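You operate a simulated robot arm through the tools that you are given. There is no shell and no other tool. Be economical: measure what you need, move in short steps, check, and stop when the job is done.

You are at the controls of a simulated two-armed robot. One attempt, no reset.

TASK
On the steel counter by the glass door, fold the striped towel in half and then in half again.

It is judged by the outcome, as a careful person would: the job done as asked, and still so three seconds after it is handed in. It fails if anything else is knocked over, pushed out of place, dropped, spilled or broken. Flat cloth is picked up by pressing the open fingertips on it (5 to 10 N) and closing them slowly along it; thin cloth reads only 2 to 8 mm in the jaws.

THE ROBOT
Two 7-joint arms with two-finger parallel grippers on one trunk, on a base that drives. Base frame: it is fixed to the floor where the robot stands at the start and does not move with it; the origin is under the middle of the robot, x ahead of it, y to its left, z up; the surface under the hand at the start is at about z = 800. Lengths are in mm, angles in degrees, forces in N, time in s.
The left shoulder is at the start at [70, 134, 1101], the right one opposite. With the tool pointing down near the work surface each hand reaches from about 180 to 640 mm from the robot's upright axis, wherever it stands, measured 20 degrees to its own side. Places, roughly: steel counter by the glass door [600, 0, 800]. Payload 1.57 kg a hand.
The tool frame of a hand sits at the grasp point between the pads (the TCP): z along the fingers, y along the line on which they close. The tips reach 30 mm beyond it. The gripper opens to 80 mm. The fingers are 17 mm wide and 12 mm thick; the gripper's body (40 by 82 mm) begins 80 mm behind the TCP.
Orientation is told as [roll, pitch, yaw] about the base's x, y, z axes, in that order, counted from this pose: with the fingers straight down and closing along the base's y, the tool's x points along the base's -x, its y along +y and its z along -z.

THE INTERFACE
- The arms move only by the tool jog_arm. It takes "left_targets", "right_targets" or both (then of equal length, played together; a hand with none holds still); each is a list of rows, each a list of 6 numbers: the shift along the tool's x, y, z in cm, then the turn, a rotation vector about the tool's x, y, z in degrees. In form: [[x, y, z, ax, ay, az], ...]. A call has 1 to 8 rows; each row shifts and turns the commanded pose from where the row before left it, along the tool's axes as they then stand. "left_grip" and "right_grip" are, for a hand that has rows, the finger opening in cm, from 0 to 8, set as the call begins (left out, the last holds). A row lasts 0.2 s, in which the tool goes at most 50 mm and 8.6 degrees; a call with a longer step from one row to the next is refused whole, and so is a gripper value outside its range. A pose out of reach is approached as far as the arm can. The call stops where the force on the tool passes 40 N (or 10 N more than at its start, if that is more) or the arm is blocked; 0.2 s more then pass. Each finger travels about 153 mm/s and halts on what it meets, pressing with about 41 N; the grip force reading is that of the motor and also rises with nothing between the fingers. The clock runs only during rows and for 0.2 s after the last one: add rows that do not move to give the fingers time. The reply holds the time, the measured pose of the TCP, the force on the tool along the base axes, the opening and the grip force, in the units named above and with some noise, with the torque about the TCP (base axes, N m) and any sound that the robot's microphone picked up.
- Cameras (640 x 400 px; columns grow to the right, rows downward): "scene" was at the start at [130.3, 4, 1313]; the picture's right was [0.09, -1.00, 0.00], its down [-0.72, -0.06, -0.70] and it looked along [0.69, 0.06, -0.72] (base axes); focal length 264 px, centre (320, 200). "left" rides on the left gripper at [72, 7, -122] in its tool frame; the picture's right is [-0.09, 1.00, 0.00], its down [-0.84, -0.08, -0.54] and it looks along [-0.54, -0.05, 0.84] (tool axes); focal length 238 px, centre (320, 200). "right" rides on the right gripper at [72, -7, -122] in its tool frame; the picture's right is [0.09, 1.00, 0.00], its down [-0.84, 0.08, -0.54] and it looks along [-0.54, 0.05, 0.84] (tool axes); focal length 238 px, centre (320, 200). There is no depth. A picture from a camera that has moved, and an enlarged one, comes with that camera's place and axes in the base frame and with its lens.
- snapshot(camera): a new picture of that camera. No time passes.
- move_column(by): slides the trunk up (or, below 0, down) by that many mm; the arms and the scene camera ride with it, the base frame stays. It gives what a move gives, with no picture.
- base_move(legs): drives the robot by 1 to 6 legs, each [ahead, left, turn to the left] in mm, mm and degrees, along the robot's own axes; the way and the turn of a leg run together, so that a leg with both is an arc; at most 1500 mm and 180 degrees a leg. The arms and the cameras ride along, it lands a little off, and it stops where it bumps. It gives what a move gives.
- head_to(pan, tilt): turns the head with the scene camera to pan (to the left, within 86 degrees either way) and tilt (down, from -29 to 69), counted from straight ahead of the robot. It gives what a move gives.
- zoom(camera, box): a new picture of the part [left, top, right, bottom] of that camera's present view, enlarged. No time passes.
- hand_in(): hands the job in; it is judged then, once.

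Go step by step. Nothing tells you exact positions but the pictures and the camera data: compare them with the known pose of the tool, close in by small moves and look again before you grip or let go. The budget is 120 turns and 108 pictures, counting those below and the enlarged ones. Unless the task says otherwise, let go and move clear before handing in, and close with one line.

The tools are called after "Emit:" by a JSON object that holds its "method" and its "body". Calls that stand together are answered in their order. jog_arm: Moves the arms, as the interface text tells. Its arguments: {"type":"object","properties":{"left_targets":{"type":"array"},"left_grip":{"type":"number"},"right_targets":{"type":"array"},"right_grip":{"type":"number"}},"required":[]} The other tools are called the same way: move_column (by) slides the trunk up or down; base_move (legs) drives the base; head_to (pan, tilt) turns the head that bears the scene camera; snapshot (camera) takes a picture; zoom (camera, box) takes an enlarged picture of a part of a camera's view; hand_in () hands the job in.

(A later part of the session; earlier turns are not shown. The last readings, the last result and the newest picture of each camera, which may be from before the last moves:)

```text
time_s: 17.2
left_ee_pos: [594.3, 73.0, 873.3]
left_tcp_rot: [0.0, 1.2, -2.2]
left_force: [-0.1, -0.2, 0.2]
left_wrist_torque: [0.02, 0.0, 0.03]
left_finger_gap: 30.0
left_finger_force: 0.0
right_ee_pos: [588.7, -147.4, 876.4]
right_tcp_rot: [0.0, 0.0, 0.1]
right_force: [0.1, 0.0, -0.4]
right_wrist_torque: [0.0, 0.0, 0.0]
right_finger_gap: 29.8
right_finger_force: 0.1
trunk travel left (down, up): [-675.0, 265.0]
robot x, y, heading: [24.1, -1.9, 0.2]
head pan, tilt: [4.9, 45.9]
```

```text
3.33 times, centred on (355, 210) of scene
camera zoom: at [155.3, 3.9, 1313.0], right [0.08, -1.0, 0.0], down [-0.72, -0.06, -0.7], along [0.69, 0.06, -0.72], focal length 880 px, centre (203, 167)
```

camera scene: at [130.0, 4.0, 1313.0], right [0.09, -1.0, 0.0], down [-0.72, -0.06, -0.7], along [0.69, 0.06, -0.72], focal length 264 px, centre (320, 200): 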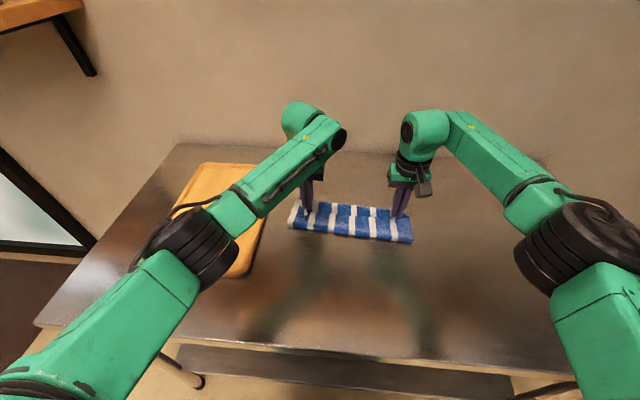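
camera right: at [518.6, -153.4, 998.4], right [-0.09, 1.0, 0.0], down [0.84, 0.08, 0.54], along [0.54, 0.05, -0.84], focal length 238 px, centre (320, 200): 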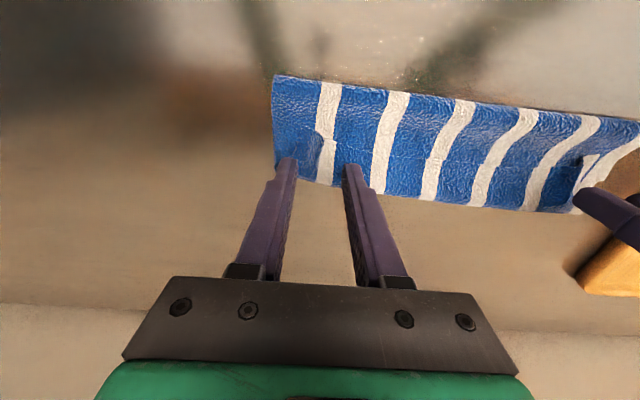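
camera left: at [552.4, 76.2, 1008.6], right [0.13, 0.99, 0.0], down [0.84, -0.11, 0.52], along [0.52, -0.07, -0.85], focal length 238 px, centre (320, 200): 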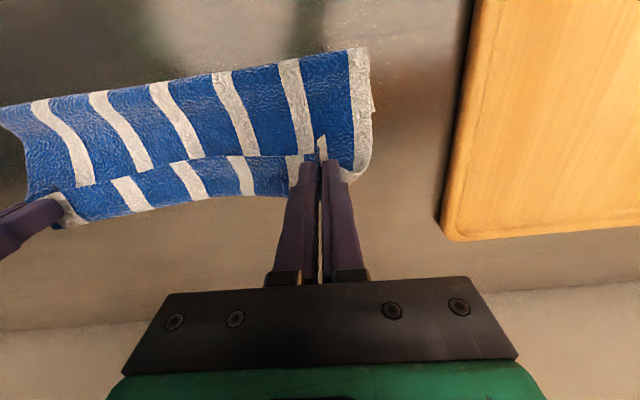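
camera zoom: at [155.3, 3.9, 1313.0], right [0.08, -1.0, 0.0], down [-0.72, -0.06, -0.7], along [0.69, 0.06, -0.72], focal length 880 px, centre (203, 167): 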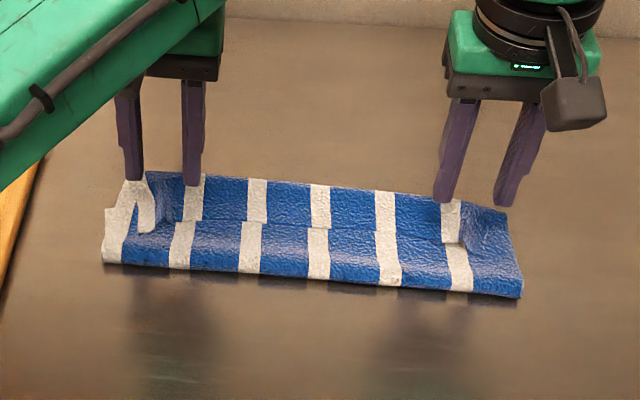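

The edge fell back towards the robot in a strip about 40 mm wide. I'll retreat the hands for a clear view.

Emit:
{"method": "jog_arm", "body": {"left_targets": [[0, 0, -4, 0, 0, 0], [0, 0, -4, 0, 0, 0], [3, 2, -3, 0, 0, 0], [3.5, 3.5, 0, 0, 0, 0], [3.5, 3.5, 0, 0, 0, 0], [3.5, 3.5, 0, 0, 0, 0]], "right_targets": [[0, 0, -4, 0, 0, 0], [0, 0, -4, 0, 0, 0], [3, -2, -3, 0, 0, 0], [3.5, -3.5, 0, 0, 0, 0], [3.5, -3, 0, 0, 0, 0], [3.5, -2, 0, 0, 0, 0]]}}

Emit:
{"method": "zoom", "body": {"camera": "scene", "box": [260, 150, 450, 270]}}

Emit:
{"method": "snapshot", "body": {"camera": "right"}}

Emit:
{"method": "snapshot", "body": {"camera": "left"}}

```text
time_s: 18.6
left_ee_pos: [459.3, 204.2, 989.5]
left_tcp_rot: [0.0, 1.0, -2.2]
left_force: [-0.5, 0.1, -0.2]
left_wrist_torque: [0.01, -0.04, -0.01]
left_finger_gap: 29.8
left_finger_force: 0.0
right_ee_pos: [450.6, -252.4, 990.9]
right_tcp_rot: [0.1, -0.3, -0.1]
right_force: [-0.5, -0.1, 0.1]
right_wrist_torque: [-0.03, -0.03, 0.03]
right_finger_gap: 29.9
right_finger_force: 0.1
trunk travel left (down, up): [-675.0, 265.0]
robot x, y, heading: [25.7, -2.1, -0.2]
head pan, tilt: [4.9, 45.9]
```

```text
3.33 times, centred on (355, 210) of scene
camera zoom: at [151.1, 4.9, 1313.5], right [0.08, -1.0, 0.0], down [-0.71, -0.06, -0.7], along [0.7, 0.06, -0.72], focal length 880 px, centre (203, 167)
```

zoom: 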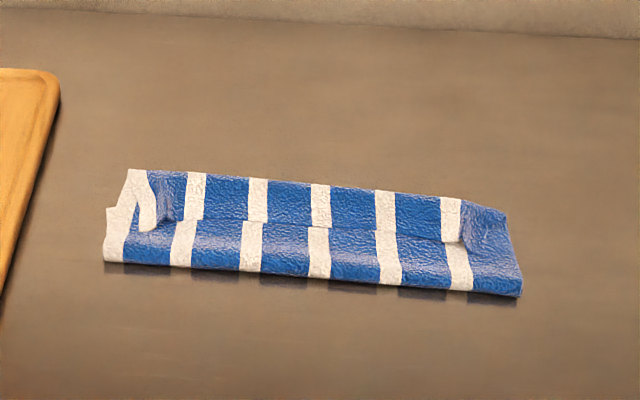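

```text
70 pictures are left
camera right: at [381.0, -258.4, 1112.3], right [-0.09, 1.0, 0.0], down [0.83, 0.08, 0.55], along [0.54, 0.05, -0.84], focal length 238 px, centre (320, 200)
```

right: 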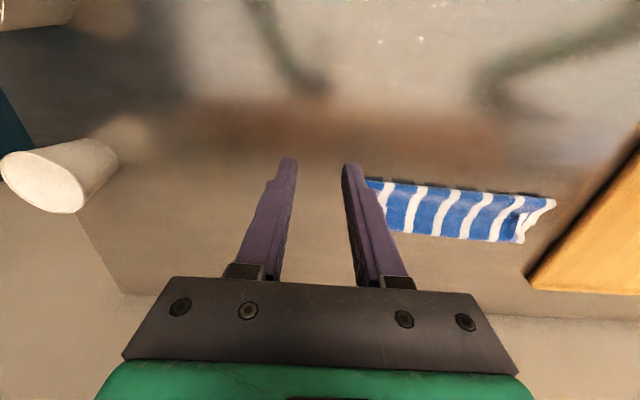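

```text
69 pictures are left
camera left: at [391.6, 215.1, 1112.1], right [0.13, 0.99, 0.0], down [0.84, -0.11, 0.53], along [0.52, -0.07, -0.85], focal length 238 px, centre (320, 200)
```

left: 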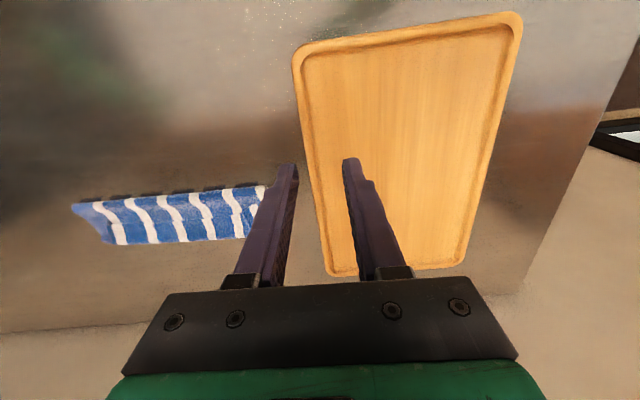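

The result is a letter-like roll, because a vertical pinch keeps the gripped edge facing the robot. New plan:
1. Re-grip that edge and lift the towel until it hangs.
2. Lay its lower half down trailing towards me.
3. Bring the held edge back over it.

First I'll look at the corners up close.

Emit:
{"method": "jog_arm", "body": {"left_targets": [[-3.3, -3.0, 2.0, 0, 0, -0.55], [-3.3, -3.0, 2.0, 0, 0, -0.55], [-3.3, -3.0, 2.0, 0, 0, -0.55], [-3.0, -3.0, 2.0, 0, 0, -0.55], [0, 0, 0, 0, 0, 0]], "right_targets": [[-3.3, 2.8, 2.0, 0, 0, 0], [-3.3, 2.8, 2.0, 0, 0, 0], [-3.3, 2.8, 2.0, 0, 0, 0], [-3.3, 2.8, 2.0, 0, 0, 0], [0, 0, 0, 0, 0, 0]]}}

Emit:
{"method": "zoom", "body": {"camera": "left", "box": [200, 60, 440, 210]}}

Emit:
{"method": "zoom", "body": {"camera": "right", "box": [200, 60, 440, 210]}}

```text
time_s: 19.8
left_ee_pos: [589.1, 80.9, 905.7]
left_tcp_rot: [0.1, 1.2, -0.1]
left_force: [0.1, 0.5, 0.5]
left_wrist_torque: [-0.01, 0.02, 0.01]
left_finger_gap: 30.1
left_finger_force: 0.0
right_ee_pos: [585.7, -139.8, 907.4]
right_tcp_rot: [0.1, -0.2, 0.0]
right_force: [-0.2, -0.5, 1.1]
right_wrist_torque: [-0.02, 0.01, 0.0]
right_finger_gap: 30.2
right_finger_force: 0.0
trunk travel left (down, up): [-675.0, 265.0]
robot x, y, heading: [27.2, 0.9, -0.0]
head pan, tilt: [4.9, 45.9]
```

```text
2.67 times, centred on (320, 135) of left
camera zoom: at [519.9, 87.2, 1028.7], right [0.09, 1.0, 0.0], down [0.85, -0.08, 0.53], along [0.52, -0.05, -0.85], focal length 636 px, centre (320, 373)
```

zoom: 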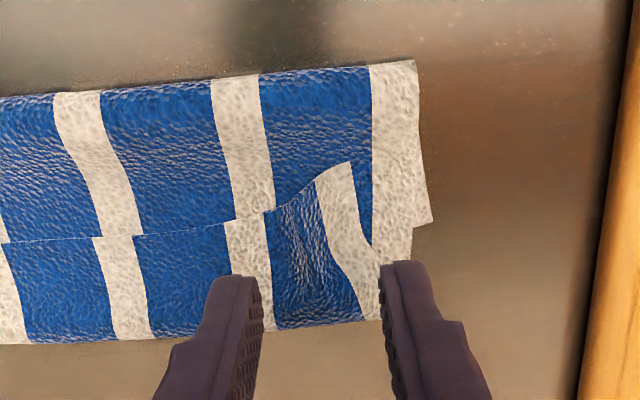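

```text
2.67 times, centred on (320, 135) of right
camera zoom: at [515.6, -145.6, 1028.8], right [-0.09, 1.0, 0.0], down [0.83, 0.08, 0.55], along [0.54, 0.05, -0.84], focal length 636 px, centre (320, 373)
```

zoom: 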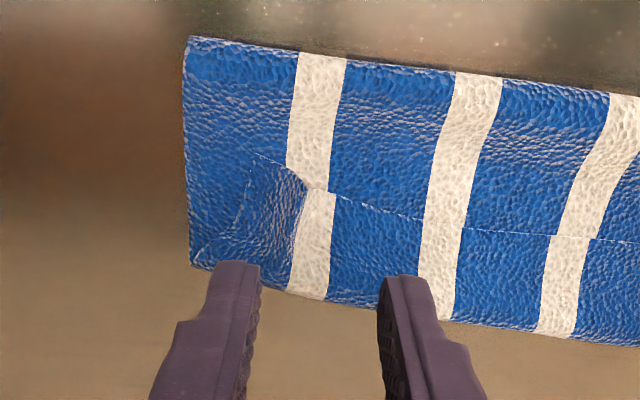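

I see the flap corners clearly, at about (572,92) on the left and (571,-162) on the right. I'll go to just above the flap's edge with a narrower opening.

Emit:
{"method": "jog_arm", "body": {"left_targets": [[0, -0.8, 2, 0, 0, 0], [0, 0, 2, 0, 0, 0], [0, 0, 1.5, 0, 0, 0], [0, 0, 0, 0, 0, 0]], "right_targets": [[-0.2, -0.3, 2, 0, 0, 0], [0, 0, 2, 0, 0, 0], [0, 0, 1.5, 0, 0, 0], [0, 0, 0, 0, 0, 0]], "left_grip": 2.2, "right_grip": 2.2}}

Emit:
{"method": "zoom", "body": {"camera": "left", "box": [200, 60, 440, 210]}}

Emit:
{"method": "zoom", "body": {"camera": "right", "box": [200, 60, 440, 210]}}

```text
time_s: 20.8
left_ee_pos: [589.2, 72.2, 848.3]
left_tcp_rot: [0.0, 1.2, 0.0]
left_force: [0.0, 1.1, 0.3]
left_wrist_torque: [0.03, 0.01, 0.01]
left_finger_gap: 21.9
left_finger_force: 0.1
right_ee_pos: [591.2, -143.1, 850.8]
right_tcp_rot: [0.0, 0.0, 0.0]
right_force: [0.2, 0.3, -0.7]
right_wrist_torque: [0.0, -0.01, -0.01]
right_finger_gap: 21.7
right_finger_force: 0.1
trunk travel left (down, up): [-675.0, 265.0]
robot x, y, heading: [22.5, 1.4, -0.1]
head pan, tilt: [4.9, 45.9]
```

```text
2.67 times, centred on (320, 135) of left
camera zoom: at [520.3, 79.0, 971.5], right [0.09, 1.0, 0.0], down [0.85, -0.08, 0.52], along [0.52, -0.05, -0.85], focal length 636 px, centre (320, 373)
```

zoom: 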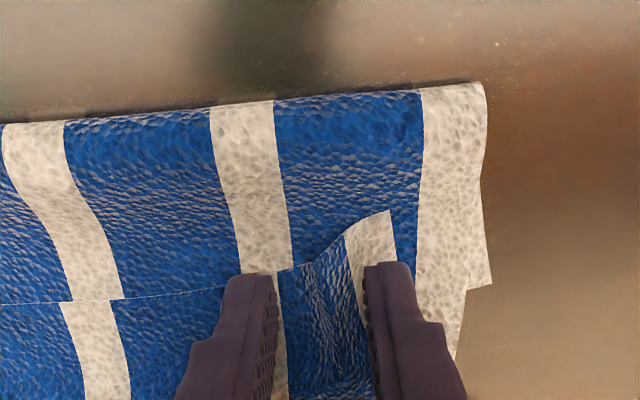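

```text
2.67 times, centred on (320, 135) of right
camera zoom: at [519.9, -149.1, 973.2], right [-0.09, 1.0, 0.0], down [0.84, 0.08, 0.54], along [0.54, 0.05, -0.84], focal length 636 px, centre (320, 373)
```

zoom: 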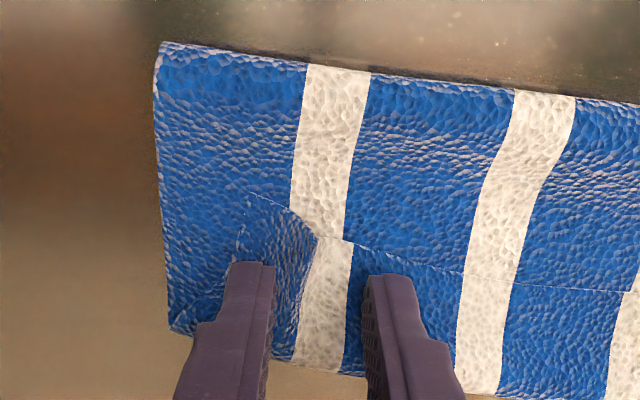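

The positions look good, so I'll lower in small steps to touch.

Emit:
{"method": "jog_arm", "body": {"left_targets": [[0, 0, 0.4, 0, 0, 0], [0, 0, 0.3, 0, 0, 0], [0, 0, 0, 0, 0, 0]], "right_targets": [[0.2, 0, 0.4, 0, 0, 0], [0, 0, 0.3, 0, 0, 0], [0, 0, 0, 0, 0, 0]]}}

Emit:
{"method": "jog_arm", "body": {"left_targets": [[0, 0, 0.3, 0, 0, 0], [0, 0, 0, 0, 0, 0]], "right_targets": [[0, 0, 0.3, 0, 0, 0], [0, 0, 0, 0, 0, 0]]}}

```text
time_s: 21.6
left_ee_pos: [588.8, 73.3, 842.0]
left_tcp_rot: [0.1, 1.2, 0.0]
left_force: [0.7, 0.6, -0.1]
left_wrist_torque: [-0.01, 0.02, 0.0]
left_finger_gap: 21.9
left_finger_force: 0.1
right_ee_pos: [587.6, -142.3, 846.7]
right_tcp_rot: [0.0, -0.1, -0.1]
right_force: [-0.5, -0.3, 0.2]
right_wrist_torque: [-0.03, 0.01, 0.02]
right_finger_gap: 21.8
right_finger_force: 0.0
trunk travel left (down, up): [-675.0, 265.0]
robot x, y, heading: [22.8, -0.8, -0.1]
head pan, tilt: [4.9, 45.9]
```

```text
time_s: 22.2
left_ee_pos: [590.9, 71.1, 838.7]
left_tcp_rot: [0.0, 1.1, 0.0]
left_force: [0.8, 0.2, -0.2]
left_wrist_torque: [0.0, 0.0, 0.03]
left_finger_gap: 22.0
left_finger_force: 0.0
right_ee_pos: [587.2, -143.1, 844.7]
right_tcp_rot: [-0.1, -0.1, -0.1]
right_force: [-0.6, -0.8, 1.2]
right_wrist_torque: [0.0, 0.03, 0.01]
right_finger_gap: 22.0
right_finger_force: 0.0
trunk travel left (down, up): [-675.0, 265.0]
robot x, y, heading: [25.2, 0.3, -0.0]
head pan, tilt: [4.9, 45.9]
```

Emit:
{"method": "jog_arm", "body": {"left_targets": [[0, 0, 0.2, 0, 0, 0], [0, 0, 0, 0, 0, 0]], "right_targets": [[0, 0, 0.3, 0, 0, 0], [0, 0, 0, 0, 0, 0]]}}

Emit:
{"method": "jog_arm", "body": {"left_targets": [[0, 0, 0.1, 0, 0, 0], [0, 0, 0, 0, 0, 0]], "right_targets": [[0, 0, 0.2, 0, 0, 0], [0, 0, 0, 0, 0, 0]]}}

```text
time_s: 22.8
left_ee_pos: [590.6, 72.6, 836.0]
left_tcp_rot: [0.1, 1.3, 0.0]
left_force: [0.8, 0.1, -0.5]
left_wrist_torque: [0.0, 0.02, 0.03]
left_finger_gap: 22.0
left_finger_force: 0.1
right_ee_pos: [587.3, -142.7, 841.6]
right_tcp_rot: [0.0, -0.1, 0.1]
right_force: [-0.2, 0.1, -0.7]
right_wrist_torque: [0.02, 0.01, 0.01]
right_finger_gap: 21.9
right_finger_force: 0.0
trunk travel left (down, up): [-675.0, 265.0]
robot x, y, heading: [25.0, 0.5, 0.1]
head pan, tilt: [4.9, 45.9]
```

```text
time_s: 23.4
left_ee_pos: [590.3, 71.8, 835.0]
left_tcp_rot: [0.1, 1.1, 0.1]
left_force: [-0.3, -0.7, 0.1]
left_wrist_torque: [0.02, 0.03, 0.01]
left_finger_gap: 21.8
left_finger_force: 0.1
right_ee_pos: [588.1, -143.0, 839.1]
right_tcp_rot: [0.0, -0.1, 0.1]
right_force: [-0.5, -0.3, -0.3]
right_wrist_torque: [0.0, 0.02, 0.02]
right_finger_gap: 21.9
right_finger_force: 0.1
trunk travel left (down, up): [-675.0, 265.0]
robot x, y, heading: [24.8, 2.4, -0.3]
head pan, tilt: [4.9, 45.9]
```

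Emit:
{"method": "jog_arm", "body": {"left_targets": [[0, 0, 0.1, 0, 0, 0], [0, 0, 0, 0, 0, 0]], "right_targets": [[0, 0, 0.3, 0, 0, 0], [0, 0, 0, 0, 0, 0]]}}

Emit:
{"method": "zoom", "body": {"camera": "left", "box": [200, 60, 440, 210]}}

Emit:
{"method": "zoom", "body": {"camera": "right", "box": [200, 60, 440, 210]}}

```text
time_s: 24.0
left_ee_pos: [589.4, 72.4, 834.2]
left_tcp_rot: [0.1, 1.2, -0.1]
left_force: [-0.1, 0.1, 0.0]
left_wrist_torque: [0.02, -0.03, 0.0]
left_finger_gap: 22.2
left_finger_force: 0.1
right_ee_pos: [586.6, -143.7, 835.7]
right_tcp_rot: [0.0, -0.1, 0.0]
right_force: [0.0, 0.7, 0.0]
right_wrist_torque: [0.02, -0.01, -0.01]
right_finger_gap: 21.9
right_finger_force: 0.1
trunk travel left (down, up): [-675.0, 265.0]
robot x, y, heading: [23.4, -0.5, -0.0]
head pan, tilt: [4.9, 45.9]
```

```text
2.67 times, centred on (320, 135) of left
camera zoom: at [520.3, 78.8, 957.6], right [0.09, 1.0, 0.0], down [0.85, -0.08, 0.52], along [0.52, -0.05, -0.85], focal length 636 px, centre (320, 373)
```

zoom: 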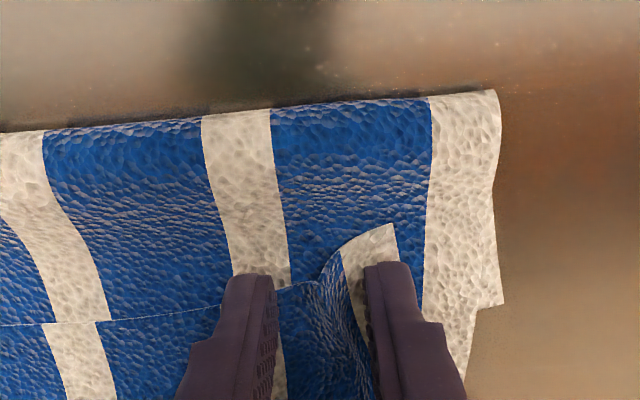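

```text
2.67 times, centred on (320, 135) of right
camera zoom: at [516.7, -149.6, 957.3], right [-0.09, 1.0, 0.0], down [0.84, 0.08, 0.54], along [0.54, 0.05, -0.84], focal length 636 px, centre (320, 373)
```

zoom: 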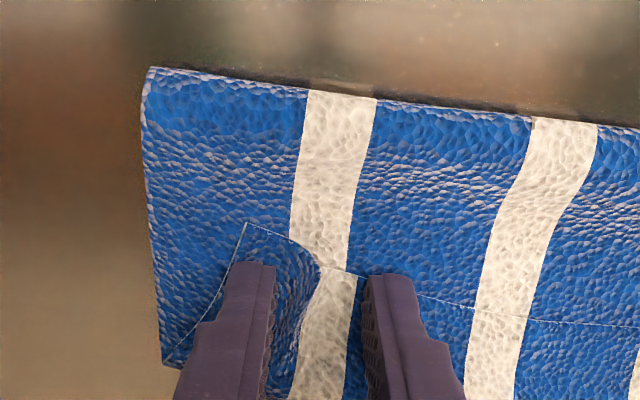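

The fingers are on the flap, which bulges up between them. I'll go down slightly more, then close slowly.

Emit:
{"method": "jog_arm", "body": {"left_targets": [[0, 0, 0.15, 0, 0, 0], [0, 0, 0, 0, 0, 0]], "right_targets": [[0, 0, 0.2, 0, 0, 0], [0, 0, 0, 0, 0, 0]]}}

Emit:
{"method": "jog_arm", "body": {"left_targets": [[0, 0, 0, 0, 0, 0]], "right_targets": [[0, 0, 0, 0, 0, 0]], "left_grip": 1.5, "right_grip": 1.5}}

Emit:
{"method": "jog_arm", "body": {"left_targets": [[0, 0, 0, 0, 0, 0]], "right_targets": [[0, 0, 0, 0, 0, 0]], "left_grip": 0.9, "right_grip": 0.9}}

Emit:
{"method": "jog_arm", "body": {"left_targets": [[0, 0, 0, 0, 0, 0], [0, 0, 0, 0, 0, 0]], "right_targets": [[0, 0, 0, 0, 0, 0], [0, 0, 0, 0, 0, 0]], "left_grip": 0, "right_grip": 0}}

Emit:
{"method": "jog_arm", "body": {"left_targets": [[0.5, 0, -2, 0, 0, 0], [1, 0, -2, 0, 0, 0], [1, 0, -2, 0, 0, 0], [0, 0, 0, 0, 0, 0]], "right_targets": [[0.5, 0, -2, 0, 0, 0], [1, 0, -2, 0, 0, 0], [1, 0, -2, 0, 0, 0], [0, 0, 0, 0, 0, 0]]}}

Emit:
{"method": "zoom", "body": {"camera": "scene", "box": [260, 150, 450, 270]}}

Emit:
{"method": "snapshot", "body": {"camera": "left"}}

Emit:
{"method": "snapshot", "body": {"camera": "right"}}

```text
time_s: 24.6
left_ee_pos: [590.1, 72.7, 832.5]
left_tcp_rot: [0.1, 1.1, -0.1]
left_force: [0.4, -0.3, 2.7]
left_wrist_torque: [-0.02, -0.04, 0.0]
left_finger_gap: 22.1
left_finger_force: 0.0
right_ee_pos: [587.2, -142.8, 833.5]
right_tcp_rot: [0.1, -0.1, 0.0]
right_force: [0.7, -0.3, 0.4]
right_wrist_torque: [-0.03, -0.03, 0.0]
right_finger_gap: 21.9
right_finger_force: 0.0
trunk travel left (down, up): [-675.0, 265.0]
robot x, y, heading: [22.4, 2.9, 0.1]
head pan, tilt: [4.9, 45.9]
```

```text
time_s: 25.0
left_ee_pos: [588.2, 72.2, 832.5]
left_tcp_rot: [0.2, 1.2, 0.1]
left_force: [-0.2, 0.3, 3.6]
left_wrist_torque: [-0.01, 0.0, -0.02]
left_finger_gap: 14.4
left_finger_force: 0.0
right_ee_pos: [587.8, -143.5, 835.1]
right_tcp_rot: [0.0, -0.1, 0.0]
right_force: [-0.7, 0.3, 0.5]
right_wrist_torque: [0.01, -0.01, 0.01]
right_finger_gap: 15.1
right_finger_force: 0.0
trunk travel left (down, up): [-675.0, 265.0]
robot x, y, heading: [24.4, -0.3, -0.0]
head pan, tilt: [4.9, 45.9]
```

```text
time_s: 25.4
left_ee_pos: [590.1, 71.8, 833.9]
left_tcp_rot: [-0.1, 1.2, 0.0]
left_force: [-0.5, -0.3, 2.4]
left_wrist_torque: [0.01, -0.02, 0.02]
left_finger_gap: 8.5
left_finger_force: 0.1
right_ee_pos: [587.7, -143.1, 834.8]
right_tcp_rot: [0.0, -0.1, 0.0]
right_force: [-0.3, -0.6, -0.3]
right_wrist_torque: [-0.02, -0.02, -0.01]
right_finger_gap: 9.0
right_finger_force: 0.1
trunk travel left (down, up): [-675.0, 265.0]
robot x, y, heading: [25.8, -0.2, 0.1]
head pan, tilt: [4.9, 45.9]
```

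```text
time_s: 26.0
left_ee_pos: [588.9, 71.9, 834.1]
left_tcp_rot: [0.1, 1.0, 0.0]
left_force: [0.0, -1.6, 2.9]
left_wrist_torque: [0.01, -0.02, 0.01]
left_finger_gap: 3.0
left_finger_force: 23.3
right_ee_pos: [587.4, -143.4, 835.5]
right_tcp_rot: [0.0, -0.1, 0.0]
right_force: [-0.5, -0.6, -0.4]
right_wrist_torque: [0.04, -0.04, 0.0]
right_finger_gap: 1.8
right_finger_force: 23.5
trunk travel left (down, up): [-675.0, 265.0]
robot x, y, heading: [23.6, 2.2, 0.2]
head pan, tilt: [4.9, 45.9]
```

```text
time_s: 27.0
left_ee_pos: [564.3, 71.6, 896.0]
left_tcp_rot: [0.1, 1.2, 0.0]
left_force: [0.4, -0.5, 0.5]
left_wrist_torque: [-0.03, 0.05, 0.01]
left_finger_gap: 2.7
left_finger_force: 24.4
right_ee_pos: [563.6, -143.1, 894.3]
right_tcp_rot: [0.0, -0.2, -0.1]
right_force: [0.5, 0.1, -0.1]
right_wrist_torque: [0.0, 0.02, 0.0]
right_finger_gap: 2.2
right_finger_force: 23.4
trunk travel left (down, up): [-675.0, 265.0]
robot x, y, heading: [25.5, 2.1, -0.0]
head pan, tilt: [4.9, 45.9]
```

```text
3.33 times, centred on (355, 210) of scene
camera zoom: at [155.9, 3.5, 1312.9], right [0.08, -1.0, 0.0], down [-0.72, -0.06, -0.7], along [0.69, 0.06, -0.72], focal length 880 px, centre (203, 167)
```

zoom: 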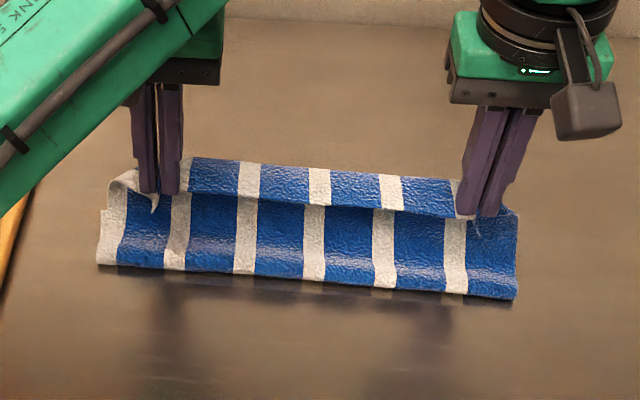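

```text
61 pictures are left
camera left: at [495.8, 78.1, 1018.5], right [0.09, 1.0, 0.0], down [0.85, -0.08, 0.52], along [0.52, -0.05, -0.85], focal length 238 px, centre (320, 200)
```

left: 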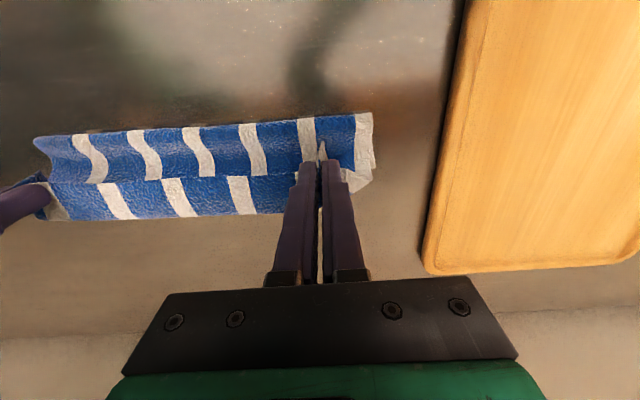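

```text
60 pictures are left
camera right: at [493.3, -149.1, 1015.8], right [-0.09, 1.0, 0.0], down [0.84, 0.08, 0.54], along [0.54, 0.05, -0.84], focal length 238 px, centre (320, 200)
```

right: 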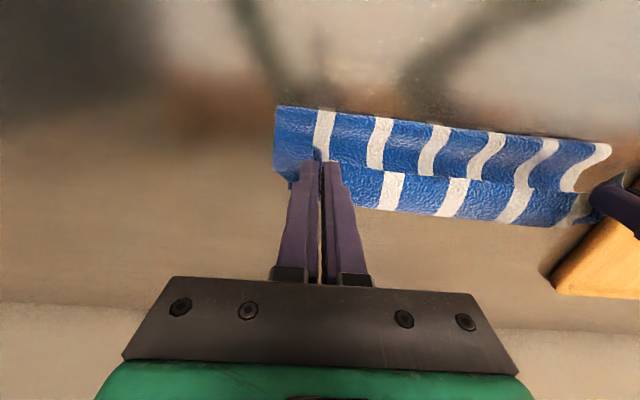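

Both corners of the top layer are held. I'll lift straight up so the whole towel hangs.

Emit:
{"method": "jog_arm", "body": {"left_targets": [[1.5, 0, -3.6, 0, 0, 0], [1.5, 0, -3.6, 0, 0, 0], [1.5, 0, -3.6, 0, 0, 0], [1.5, 0, -3.6, 0, 0, 0], [1.5, 0, -3.6, 0, 0, 0], [0, 0, 0, 0, 0, 0], [0, 0, 0, 0, 0, 0]], "right_targets": [[1.5, 0, -3.6, 0, 0, 0], [1.5, 0, -3.6, 0, 0, 0], [1.5, 0, -3.6, 0, 0, 0], [1.5, 0, -3.6, 0, 0, 0], [1.5, 0, -3.6, 0, 0, 0], [0, 0, 0, 0, 0, 0], [0, 0, 0, 0, 0, 0]]}}

Emit:
{"method": "snapshot", "body": {"camera": "scene"}}

Emit:
{"method": "snapshot", "body": {"camera": "right"}}

```text
time_s: 28.6
left_ee_pos: [494.3, 72.4, 1076.3]
left_tcp_rot: [0.1, 1.2, -0.1]
left_force: [0.0, -1.3, 0.7]
left_wrist_torque: [-0.04, 0.0, -0.03]
left_finger_gap: 2.9
left_finger_force: 24.1
right_ee_pos: [490.4, -142.7, 1075.1]
right_tcp_rot: [0.1, -0.2, 0.0]
right_force: [-0.2, -0.2, -0.4]
right_wrist_torque: [0.03, -0.01, 0.02]
right_finger_gap: 1.7
right_finger_force: 23.4
trunk travel left (down, up): [-675.0, 265.0]
robot x, y, heading: [25.3, -0.2, -0.1]
head pan, tilt: [4.9, 45.9]
```

```text
59 pictures are left
camera scene: at [155.4, 3.8, 1313.0], right [0.08, -1.0, 0.0], down [-0.72, -0.06, -0.7], along [0.69, 0.06, -0.72], focal length 264 px, centre (320, 200)
```

scene: 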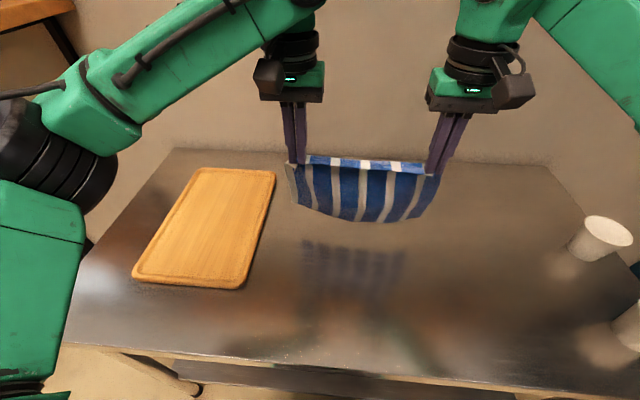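

```text
58 pictures are left
camera right: at [419.9, -148.6, 1196.2], right [-0.09, 1.0, 0.0], down [0.84, 0.08, 0.54], along [0.54, 0.05, -0.84], focal length 238 px, centre (320, 200)
```

right: 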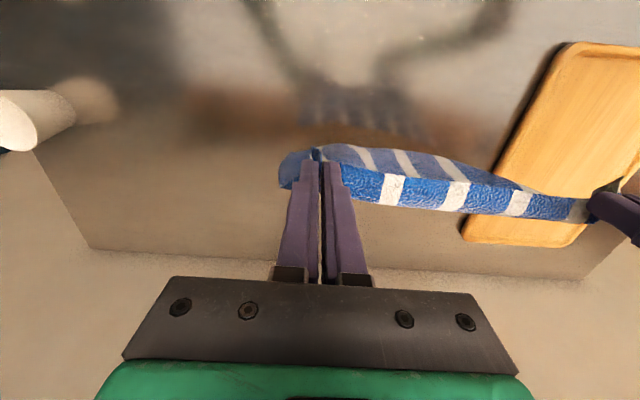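

The towel hangs freely and is swinging a little. I'll move back to about x≈410 and let it settle.

Emit:
{"method": "jog_arm", "body": {"left_targets": [[1.4, 0, 0, 0, 0, 0], [1.4, 0, 0, 0, 0, 0], [1.4, 0, 0, 0, 0, 0], [1.4, 0, 0, 0, 0, 0], [1.4, 0, 0, 0, 0, 0], [1.3, 0, 0, 0, 0, 0]], "right_targets": [[1.4, 0, 0, 0, 0, 0], [1.4, 0, 0, 0, 0, 0], [1.4, 0, 0, 0, 0, 0], [1.4, 0, 0, 0, 0, 0], [1.4, 0, 0, 0, 0, 0], [1.0, 0, 0, 0, 0, 0]]}}

Emit:
{"method": "jog_arm", "body": {"left_targets": [[0, 0, 0, 0, 0, 0], [0, 0, 0, 0, 0, 0], [0, 0, 0, 0, 0, 0], [0, 0, 0, 0, 0, 0], [0, 0, 0, 0, 0, 0], [0, 0, 0, 0, 0, 0], [0, 0, 0, 0, 0, 0], [0, 0, 0, 0, 0, 0]], "right_targets": [[0, 0, 0, 0, 0, 0], [0, 0, 0, 0, 0, 0], [0, 0, 0, 0, 0, 0], [0, 0, 0, 0, 0, 0], [0, 0, 0, 0, 0, 0], [0, 0, 0, 0, 0, 0], [0, 0, 0, 0, 0, 0], [0, 0, 0, 0, 0, 0]]}}

Emit:
{"method": "snapshot", "body": {"camera": "scene"}}

Emit:
{"method": "snapshot", "body": {"camera": "right"}}

```text
time_s: 30.0
left_ee_pos: [410.5, 73.4, 1076.7]
left_tcp_rot: [0.1, 1.1, 0.0]
left_force: [-0.5, -0.3, -1.0]
left_wrist_torque: [0.0, -0.03, 0.0]
left_finger_gap: 2.5
left_finger_force: 24.3
right_ee_pos: [407.0, -141.3, 1074.8]
right_tcp_rot: [0.1, -0.1, 0.0]
right_force: [0.2, -0.1, 0.0]
right_wrist_torque: [0.01, 0.02, 0.01]
right_finger_gap: 1.8
right_finger_force: 23.9
trunk travel left (down, up): [-675.0, 265.0]
robot x, y, heading: [24.6, 2.4, 0.1]
head pan, tilt: [4.9, 45.9]
```

```text
time_s: 31.8
left_ee_pos: [411.6, 72.5, 1076.4]
left_tcp_rot: [0.0, 1.3, 0.0]
left_force: [-0.5, -0.5, -0.1]
left_wrist_torque: [-0.03, 0.05, 0.02]
left_finger_gap: 2.6
left_finger_force: 23.7
right_ee_pos: [406.2, -140.3, 1074.5]
right_tcp_rot: [0.0, -0.1, 0.0]
right_force: [-0.3, 0.5, -0.9]
right_wrist_torque: [0.0, 0.04, 0.0]
right_finger_gap: 2.2
right_finger_force: 23.8
trunk travel left (down, up): [-675.0, 265.0]
robot x, y, heading: [26.0, -0.7, -0.1]
head pan, tilt: [4.9, 45.9]
```

```text
57 pictures are left
camera scene: at [155.3, 3.9, 1313.0], right [0.08, -1.0, 0.0], down [-0.72, -0.06, -0.7], along [0.69, 0.06, -0.72], focal length 264 px, centre (320, 200)
```

scene: 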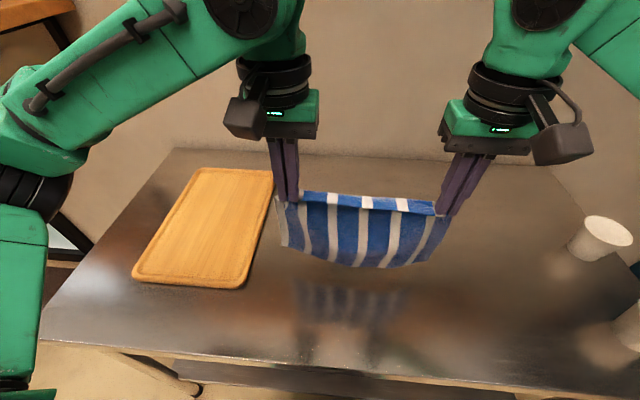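

```text
56 pictures are left
camera right: at [336.4, -147.8, 1195.0], right [-0.09, 1.0, 0.0], down [0.84, 0.08, 0.54], along [0.54, 0.05, -0.84], focal length 238 px, centre (320, 200)
```

right: 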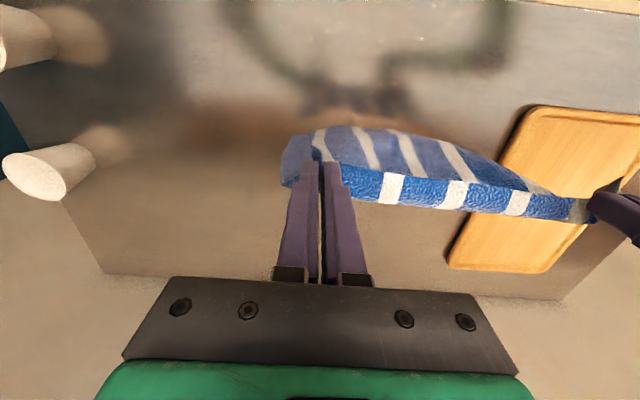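

It has settled, with the bottom edge at z≈830 and x≈430. I'll lower and advance on a diagonal so the lower half trails onto the counter towards me.

Emit:
{"method": "jog_arm", "body": {"left_targets": [[0, 0, 1.3, 0, 0, 0], [0, 0, 1.3, 0, 0, 0], [-0.6, 0, 1.0, 0, 0, 0], [-1.0, 0, 1.0, 0, 0, 0], [-1.2, 0, 1.2, 0, 0, 0], [-1.2, 0, 1.2, 0, 0, 0], [-1.2, 0, 1.2, 0, 0, 0], [0, 0, 0, 0, 0, 0]], "right_targets": [[0, 0, 1.3, 0, 0, 0], [0, 0, 1.3, 0, 0, 0], [-0.6, 0, 1.0, 0, 0, 0], [-1.0, 0, 1.0, 0, 0, 0], [-1.2, 0, 1.2, 0, 0, 0], [-1.2, 0, 1.2, 0, 0, 0], [-1.2, 0, 1.2, 0, 0, 0], [0, 0, 0, 0, 0, 0]]}}

Emit:
{"method": "snapshot", "body": {"camera": "scene"}}

Emit:
{"method": "snapshot", "body": {"camera": "right"}}

```text
time_s: 33.6
left_ee_pos: [460.9, 73.1, 993.5]
left_tcp_rot: [0.0, 1.1, 0.0]
left_force: [-0.3, -0.4, -0.6]
left_wrist_torque: [-0.02, 0.01, 0.01]
left_finger_gap: 2.6
left_finger_force: 24.5
right_ee_pos: [459.2, -140.9, 990.4]
right_tcp_rot: [0.0, -0.1, 0.0]
right_force: [-1.2, 0.4, -0.1]
right_wrist_torque: [0.02, -0.04, 0.05]
right_finger_gap: 2.2
right_finger_force: 23.7
trunk travel left (down, up): [-675.0, 265.0]
robot x, y, heading: [23.2, -1.6, -0.2]
head pan, tilt: [4.9, 45.9]
```

```text
55 pictures are left
camera scene: at [154.6, 3.8, 1313.1], right [0.08, -1.0, 0.0], down [-0.72, -0.06, -0.7], along [0.69, 0.06, -0.72], focal length 264 px, centre (320, 200)
```

scene: 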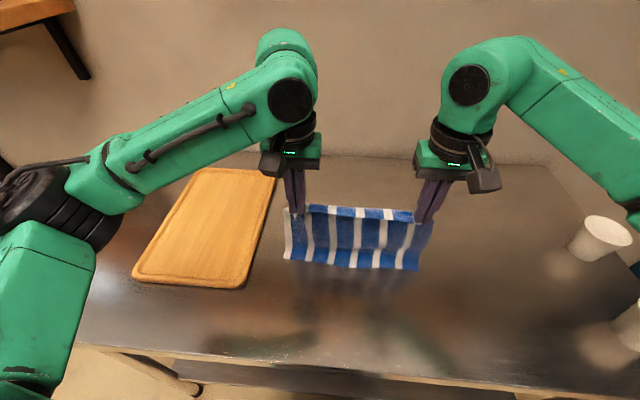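

```text
54 pictures are left
camera right: at [388.7, -148.5, 1113.3], right [-0.09, 1.0, 0.0], down [0.84, 0.08, 0.54], along [0.54, 0.05, -0.84], focal length 238 px, centre (320, 200)
```

right: 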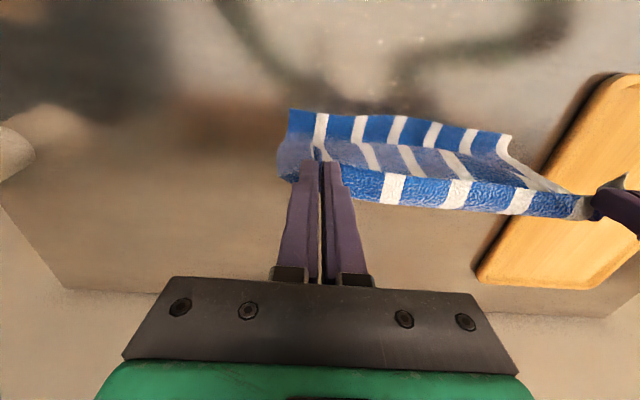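

The lower edge is laid trailing towards me at x≈453, as wanted. I'll continue the diagonal.

Emit:
{"method": "jog_arm", "body": {"left_targets": [[-1.2, 0, 1.0, 0, 0, 0], [-1.2, 0, 1.0, 0, 0, 0], [-1.2, 0, 1.0, 0, 0, 0], [-1.2, 0, 1.0, 0, 0, 0], [-1.0, 0, 1.0, 0, 0, 0], [0, 0, 0, 0, 0, 0]], "right_targets": [[-1.2, 0, 1.0, 0, 0, 0], [-1.2, 0, 1.0, 0, 0, 0], [-1.2, 0, 1.0, 0, 0, 0], [-1.2, 0, 1.0, 0, 0, 0], [-1.0, 0, 1.0, 0, 0, 0], [0, 0, 0, 0, 0, 0]]}}

Emit:
{"method": "snapshot", "body": {"camera": "scene"}}

Emit:
{"method": "snapshot", "body": {"camera": "right"}}

Emit:
{"method": "snapshot", "body": {"camera": "left"}}

```text
time_s: 35.0
left_ee_pos: [518.2, 71.7, 944.5]
left_tcp_rot: [0.2, 1.2, 0.0]
left_force: [0.0, 0.1, 0.2]
left_wrist_torque: [-0.05, -0.02, -0.03]
left_finger_gap: 2.7
left_finger_force: 24.3
right_ee_pos: [516.0, -143.2, 943.2]
right_tcp_rot: [0.1, 0.0, 0.0]
right_force: [0.1, 1.3, 0.9]
right_wrist_torque: [0.01, -0.02, -0.01]
right_finger_gap: 2.3
right_finger_force: 23.4
trunk travel left (down, up): [-675.0, 265.0]
robot x, y, heading: [21.1, -1.9, 0.1]
head pan, tilt: [4.9, 45.9]
```

```text
53 pictures are left
camera scene: at [154.9, 3.9, 1313.1], right [0.08, -1.0, 0.0], down [-0.72, -0.06, -0.7], along [0.69, 0.06, -0.72], focal length 264 px, centre (320, 200)
```

scene: 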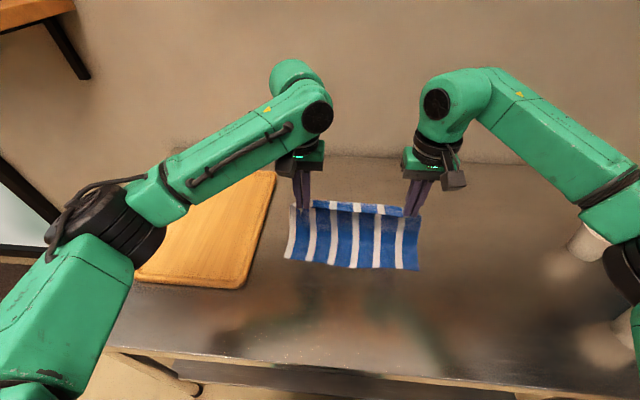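

```text
52 pictures are left
camera right: at [445.5, -148.3, 1063.8], right [-0.09, 1.0, 0.0], down [0.84, 0.08, 0.54], along [0.54, 0.05, -0.84], focal length 238 px, centre (320, 200)
```

right: 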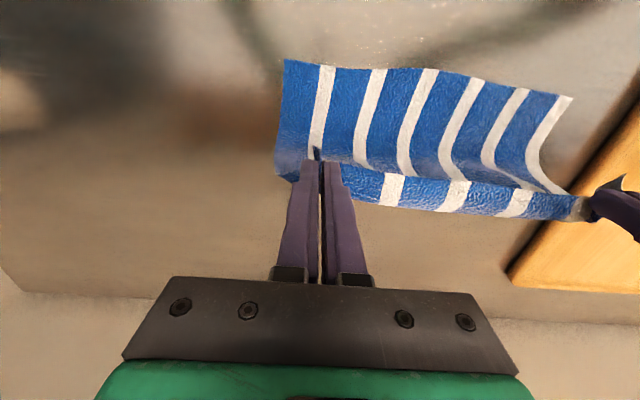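

```text
51 pictures are left
camera left: at [449.8, 79.3, 1067.3], right [0.09, 1.0, 0.0], down [0.85, -0.08, 0.52], along [0.52, -0.05, -0.85], focal length 238 px, centre (320, 200)
```

left: 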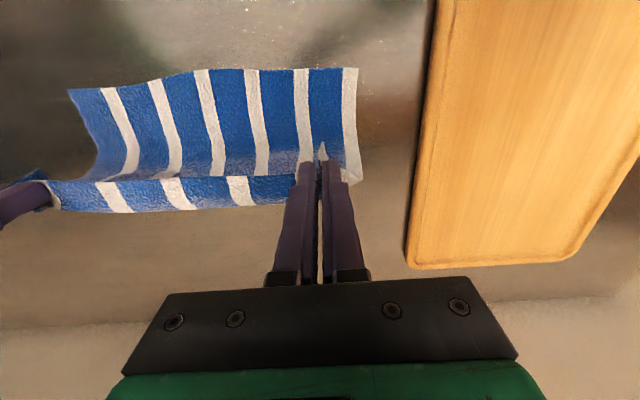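

The lower half is flat on the counter with its edge at about x≈462, between y = -181 and 115. I'll go slightly further forward, then bring the held edge back over it and down.

Emit:
{"method": "jog_arm", "body": {"left_targets": [[-1.3, 0, 0.6, 0, 0, 0], [-1.3, 0, 0.6, 0, 0, 0], [2.4, 0, 1.0, 0, 0, 0], [2.0, 0, 1.4, 0, 0, 0], [1.5, 0, 2.0, 0, 0, 0], [0.9, 0, 1.5, 0, 0, 0], [0, 0, 0, 0, 0, 0]], "right_targets": [[-1.3, 0, 0.6, 0, 0, 0], [-1.3, 0, 0.6, 0, 0, 0], [2.4, 0, 1.0, 0, 0, 0], [2.0, 0, 1.4, 0, 0, 0], [1.5, 0, 2.0, 0, 0, 0], [0.9, 0, 1.5, 0, 0, 0], [0, 0, 0, 0, 0, 0]]}}

Emit:
{"method": "snapshot", "body": {"camera": "scene"}}

Emit:
{"method": "snapshot", "body": {"camera": "right"}}

Emit:
{"method": "snapshot", "body": {"camera": "left"}}

```text
time_s: 36.6
left_ee_pos: [473.6, 72.5, 872.2]
left_tcp_rot: [0.1, 1.1, 0.0]
left_force: [0.0, -0.6, -0.5]
left_wrist_torque: [-0.02, -0.03, -0.05]
left_finger_gap: 2.6
left_finger_force: 23.8
right_ee_pos: [475.0, -142.2, 870.5]
right_tcp_rot: [0.0, -0.1, 0.1]
right_force: [0.4, 1.0, 0.0]
right_wrist_torque: [0.03, 0.06, 0.0]
right_finger_gap: 1.9
right_finger_force: 24.3
trunk travel left (down, up): [-675.0, 265.0]
robot x, y, heading: [28.8, 2.5, -0.0]
head pan, tilt: [4.9, 45.9]
```

```text
50 pictures are left
camera scene: at [155.6, 4.0, 1313.0], right [0.08, -1.0, 0.0], down [-0.72, -0.06, -0.7], along [0.69, 0.06, -0.72], focal length 264 px, centre (320, 200)
```

scene: 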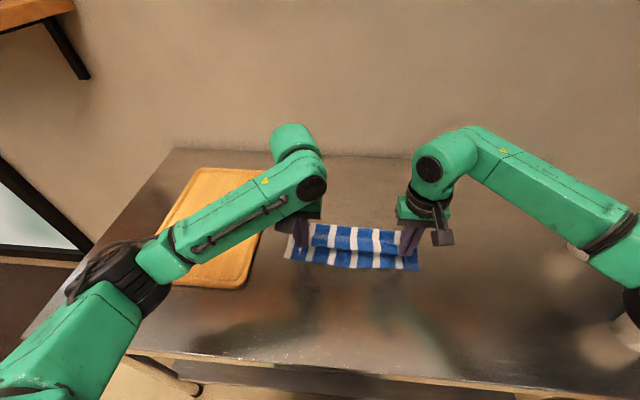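

```text
49 pictures are left
camera right: at [403.9, -148.6, 991.3], right [-0.09, 1.0, 0.0], down [0.84, 0.08, 0.54], along [0.54, 0.05, -0.84], focal length 238 px, centre (320, 200)
```

right: 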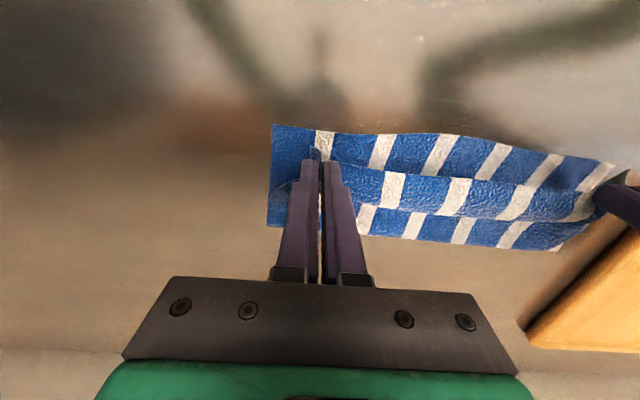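

```text
48 pictures are left
camera left: at [404.1, 79.3, 994.5], right [0.09, 1.0, 0.0], down [0.85, -0.08, 0.52], along [0.52, -0.05, -0.85], focal length 238 px, centre (320, 200)
```

left: 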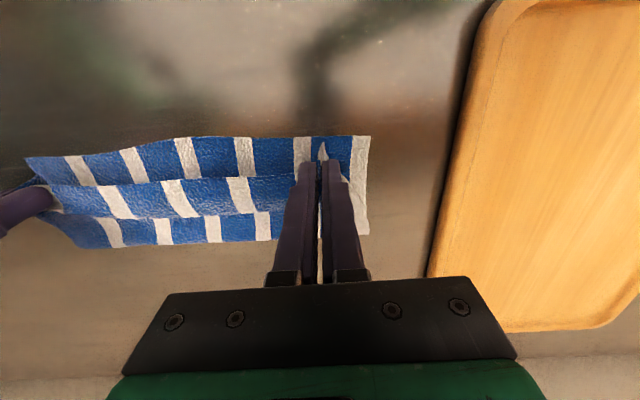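

It's nearly aligned: the lower edge is at x≈462 and the fold at about x≈565. I'll lower to just above the lower layer.

Emit:
{"method": "jog_arm", "body": {"left_targets": [[0.3, 0, 1.2, 0, 0, 0], [0.1, 0, 1.2, 0, 0, 0], [0, 0, 0.9, 0, 0, 0], [0, 0, 0, 0, 0, 0]], "right_targets": [[0.3, 0, 1.2, 0, 0, 0], [0.1, 0, 1.2, 0, 0, 0], [0, 0, 0.9, 0, 0, 0], [0, 0, 0, 0, 0, 0]]}}

Emit:
{"method": "snapshot", "body": {"camera": "right"}}

Emit:
{"method": "snapshot", "body": {"camera": "left"}}

```text
time_s: 37.6
left_ee_pos: [470.3, 71.4, 837.8]
left_tcp_rot: [0.1, 1.2, 0.0]
left_force: [0.3, -0.9, -0.5]
left_wrist_torque: [-0.02, 0.0, -0.02]
left_finger_gap: 2.7
left_finger_force: 24.1
right_ee_pos: [471.2, -142.8, 838.4]
right_tcp_rot: [0.0, -0.1, 0.0]
right_force: [-0.2, 1.5, 0.2]
right_wrist_torque: [0.03, 0.01, 0.0]
right_finger_gap: 1.9
right_finger_force: 23.4
trunk travel left (down, up): [-675.0, 265.0]
robot x, y, heading: [26.1, 0.6, -0.1]
head pan, tilt: [4.9, 45.9]
```

```text
47 pictures are left
camera right: at [400.4, -149.0, 959.0], right [-0.09, 1.0, 0.0], down [0.84, 0.08, 0.54], along [0.54, 0.05, -0.84], focal length 238 px, centre (320, 200)
```

right: 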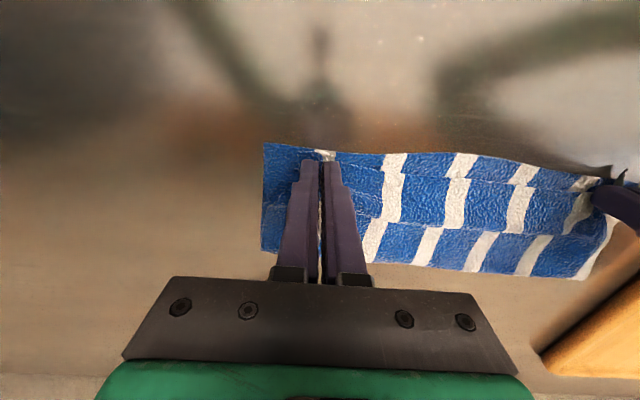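

```text
46 pictures are left
camera left: at [401.9, 78.9, 961.6], right [0.09, 1.0, 0.0], down [0.85, -0.08, 0.52], along [0.52, -0.05, -0.85], focal length 238 px, centre (320, 200)
```

left: 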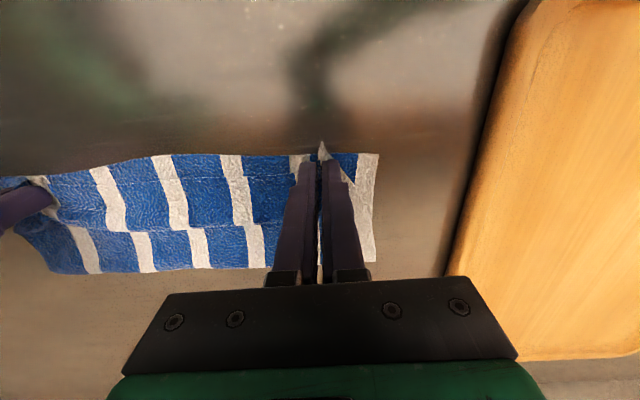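

The top edge is about 12 mm short of the lower one in the middle, so I'll pull both hands 9 mm further towards me and then open them.

Emit:
{"method": "jog_arm", "body": {"left_targets": [[0.5, 0, 0, 0, 0, 0], [0.4, 0.2, 0.2, 0, 0, 0], [0, 0, 0, 0, 0, 0]], "right_targets": [[0.5, 0, 0, 0, 0, 0], [0.4, -0.2, 0.2, 0, 0, 0], [0, 0, 0, 0, 0, 0]]}}

Emit:
{"method": "jog_arm", "body": {"left_targets": [[0, 0, 0, 0, 0, 0], [0, 0, 0, 0, 0, 0]], "right_targets": [[0, 0, 0, 0, 0, 0], [0, 0, 0, 0, 0, 0]], "left_grip": 2.5, "right_grip": 2.5}}

Emit:
{"method": "jog_arm", "body": {"left_targets": [[0, 0, -3, 0, 0, 0], [0, 0, -4, 0, 0, 0], [0, 0, -4, 0, 0, 0], [2, 3, 0, 0, 0, 0], [2, 4, 0, 0, 0, 0], [2, 4, 0, 0, 0, 0]], "right_targets": [[0, 0, -3, 0, 0, 0], [0, 0, -4, 0, 0, 0], [0, 0, -4, 0, 0, 0], [2, -3, 0, 0, 0, 0], [2, -4, 0, 0, 0, 0], [2, -4, 0, 0, 0, 0]]}}

Emit:
{"method": "zoom", "body": {"camera": "scene", "box": [260, 190, 450, 310]}}

Emit:
{"method": "snapshot", "body": {"camera": "right"}}

```text
time_s: 38.4
left_ee_pos: [461.8, 72.8, 837.3]
left_tcp_rot: [0.0, 1.2, 0.0]
left_force: [-0.6, -2.5, -0.4]
left_wrist_torque: [-0.1, 0.04, -0.03]
left_finger_gap: 2.6
left_finger_force: 23.7
right_ee_pos: [462.0, -143.6, 836.1]
right_tcp_rot: [0.0, -0.1, -0.1]
right_force: [-0.7, 3.0, -0.5]
right_wrist_torque: [0.11, 0.0, 0.0]
right_finger_gap: 2.1
right_finger_force: 23.8
trunk travel left (down, up): [-675.0, 265.0]
robot x, y, heading: [23.1, -1.3, 0.1]
head pan, tilt: [4.9, 45.9]
```

```text
time_s: 39.0
left_ee_pos: [462.1, 74.4, 836.5]
left_tcp_rot: [0.0, 1.2, 0.1]
left_force: [0.2, -0.8, -0.4]
left_wrist_torque: [-0.02, 0.03, -0.04]
left_finger_gap: 25.1
left_finger_force: 0.0
right_ee_pos: [462.6, -144.5, 835.9]
right_tcp_rot: [0.0, -0.1, 0.0]
right_force: [-0.2, -0.6, 0.2]
right_wrist_torque: [0.01, 0.01, 0.0]
right_finger_gap: 24.9
right_finger_force: 0.0
trunk travel left (down, up): [-675.0, 265.0]
robot x, y, heading: [23.7, 1.3, -0.1]
head pan, tilt: [4.9, 45.9]
```

```text
time_s: 40.4
left_ee_pos: [405.2, 184.9, 952.3]
left_tcp_rot: [0.0, 1.1, 0.0]
left_force: [-0.1, 1.2, 0.0]
left_wrist_torque: [0.01, -0.05, -0.01]
left_finger_gap: 24.6
left_finger_force: 0.1
right_ee_pos: [399.7, -255.2, 948.4]
right_tcp_rot: [0.0, -0.2, 0.0]
right_force: [-0.6, 0.4, 1.2]
right_wrist_torque: [0.02, -0.04, 0.02]
right_finger_gap: 24.9
right_finger_force: 0.0
trunk travel left (down, up): [-675.0, 265.0]
robot x, y, heading: [27.0, 0.6, 0.2]
head pan, tilt: [4.9, 45.9]
```

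```text
3.33 times, centred on (355, 250) of scene
camera zoom: at [152.1, 4.1, 1313.4], right [0.08, -1.0, 0.0], down [-0.71, -0.06, -0.7], along [0.7, 0.06, -0.72], focal length 880 px, centre (203, 33)
```

zoom: 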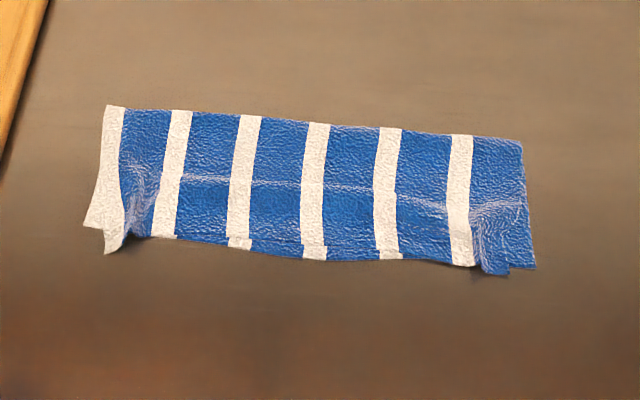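

```text
44 pictures are left
camera right: at [328.3, -261.1, 1070.0], right [-0.09, 1.0, 0.0], down [0.83, 0.08, 0.55], along [0.54, 0.05, -0.84], focal length 238 px, centre (320, 200)
```

right: 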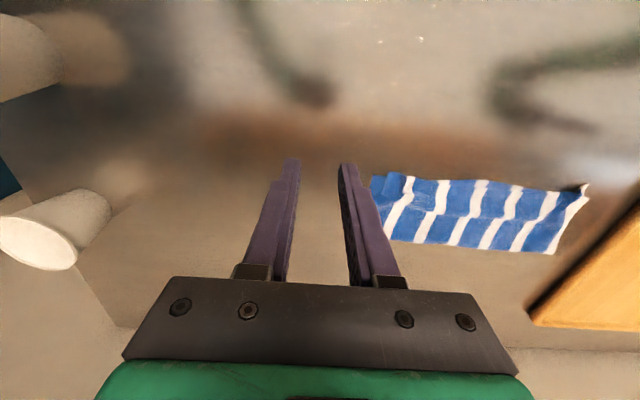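

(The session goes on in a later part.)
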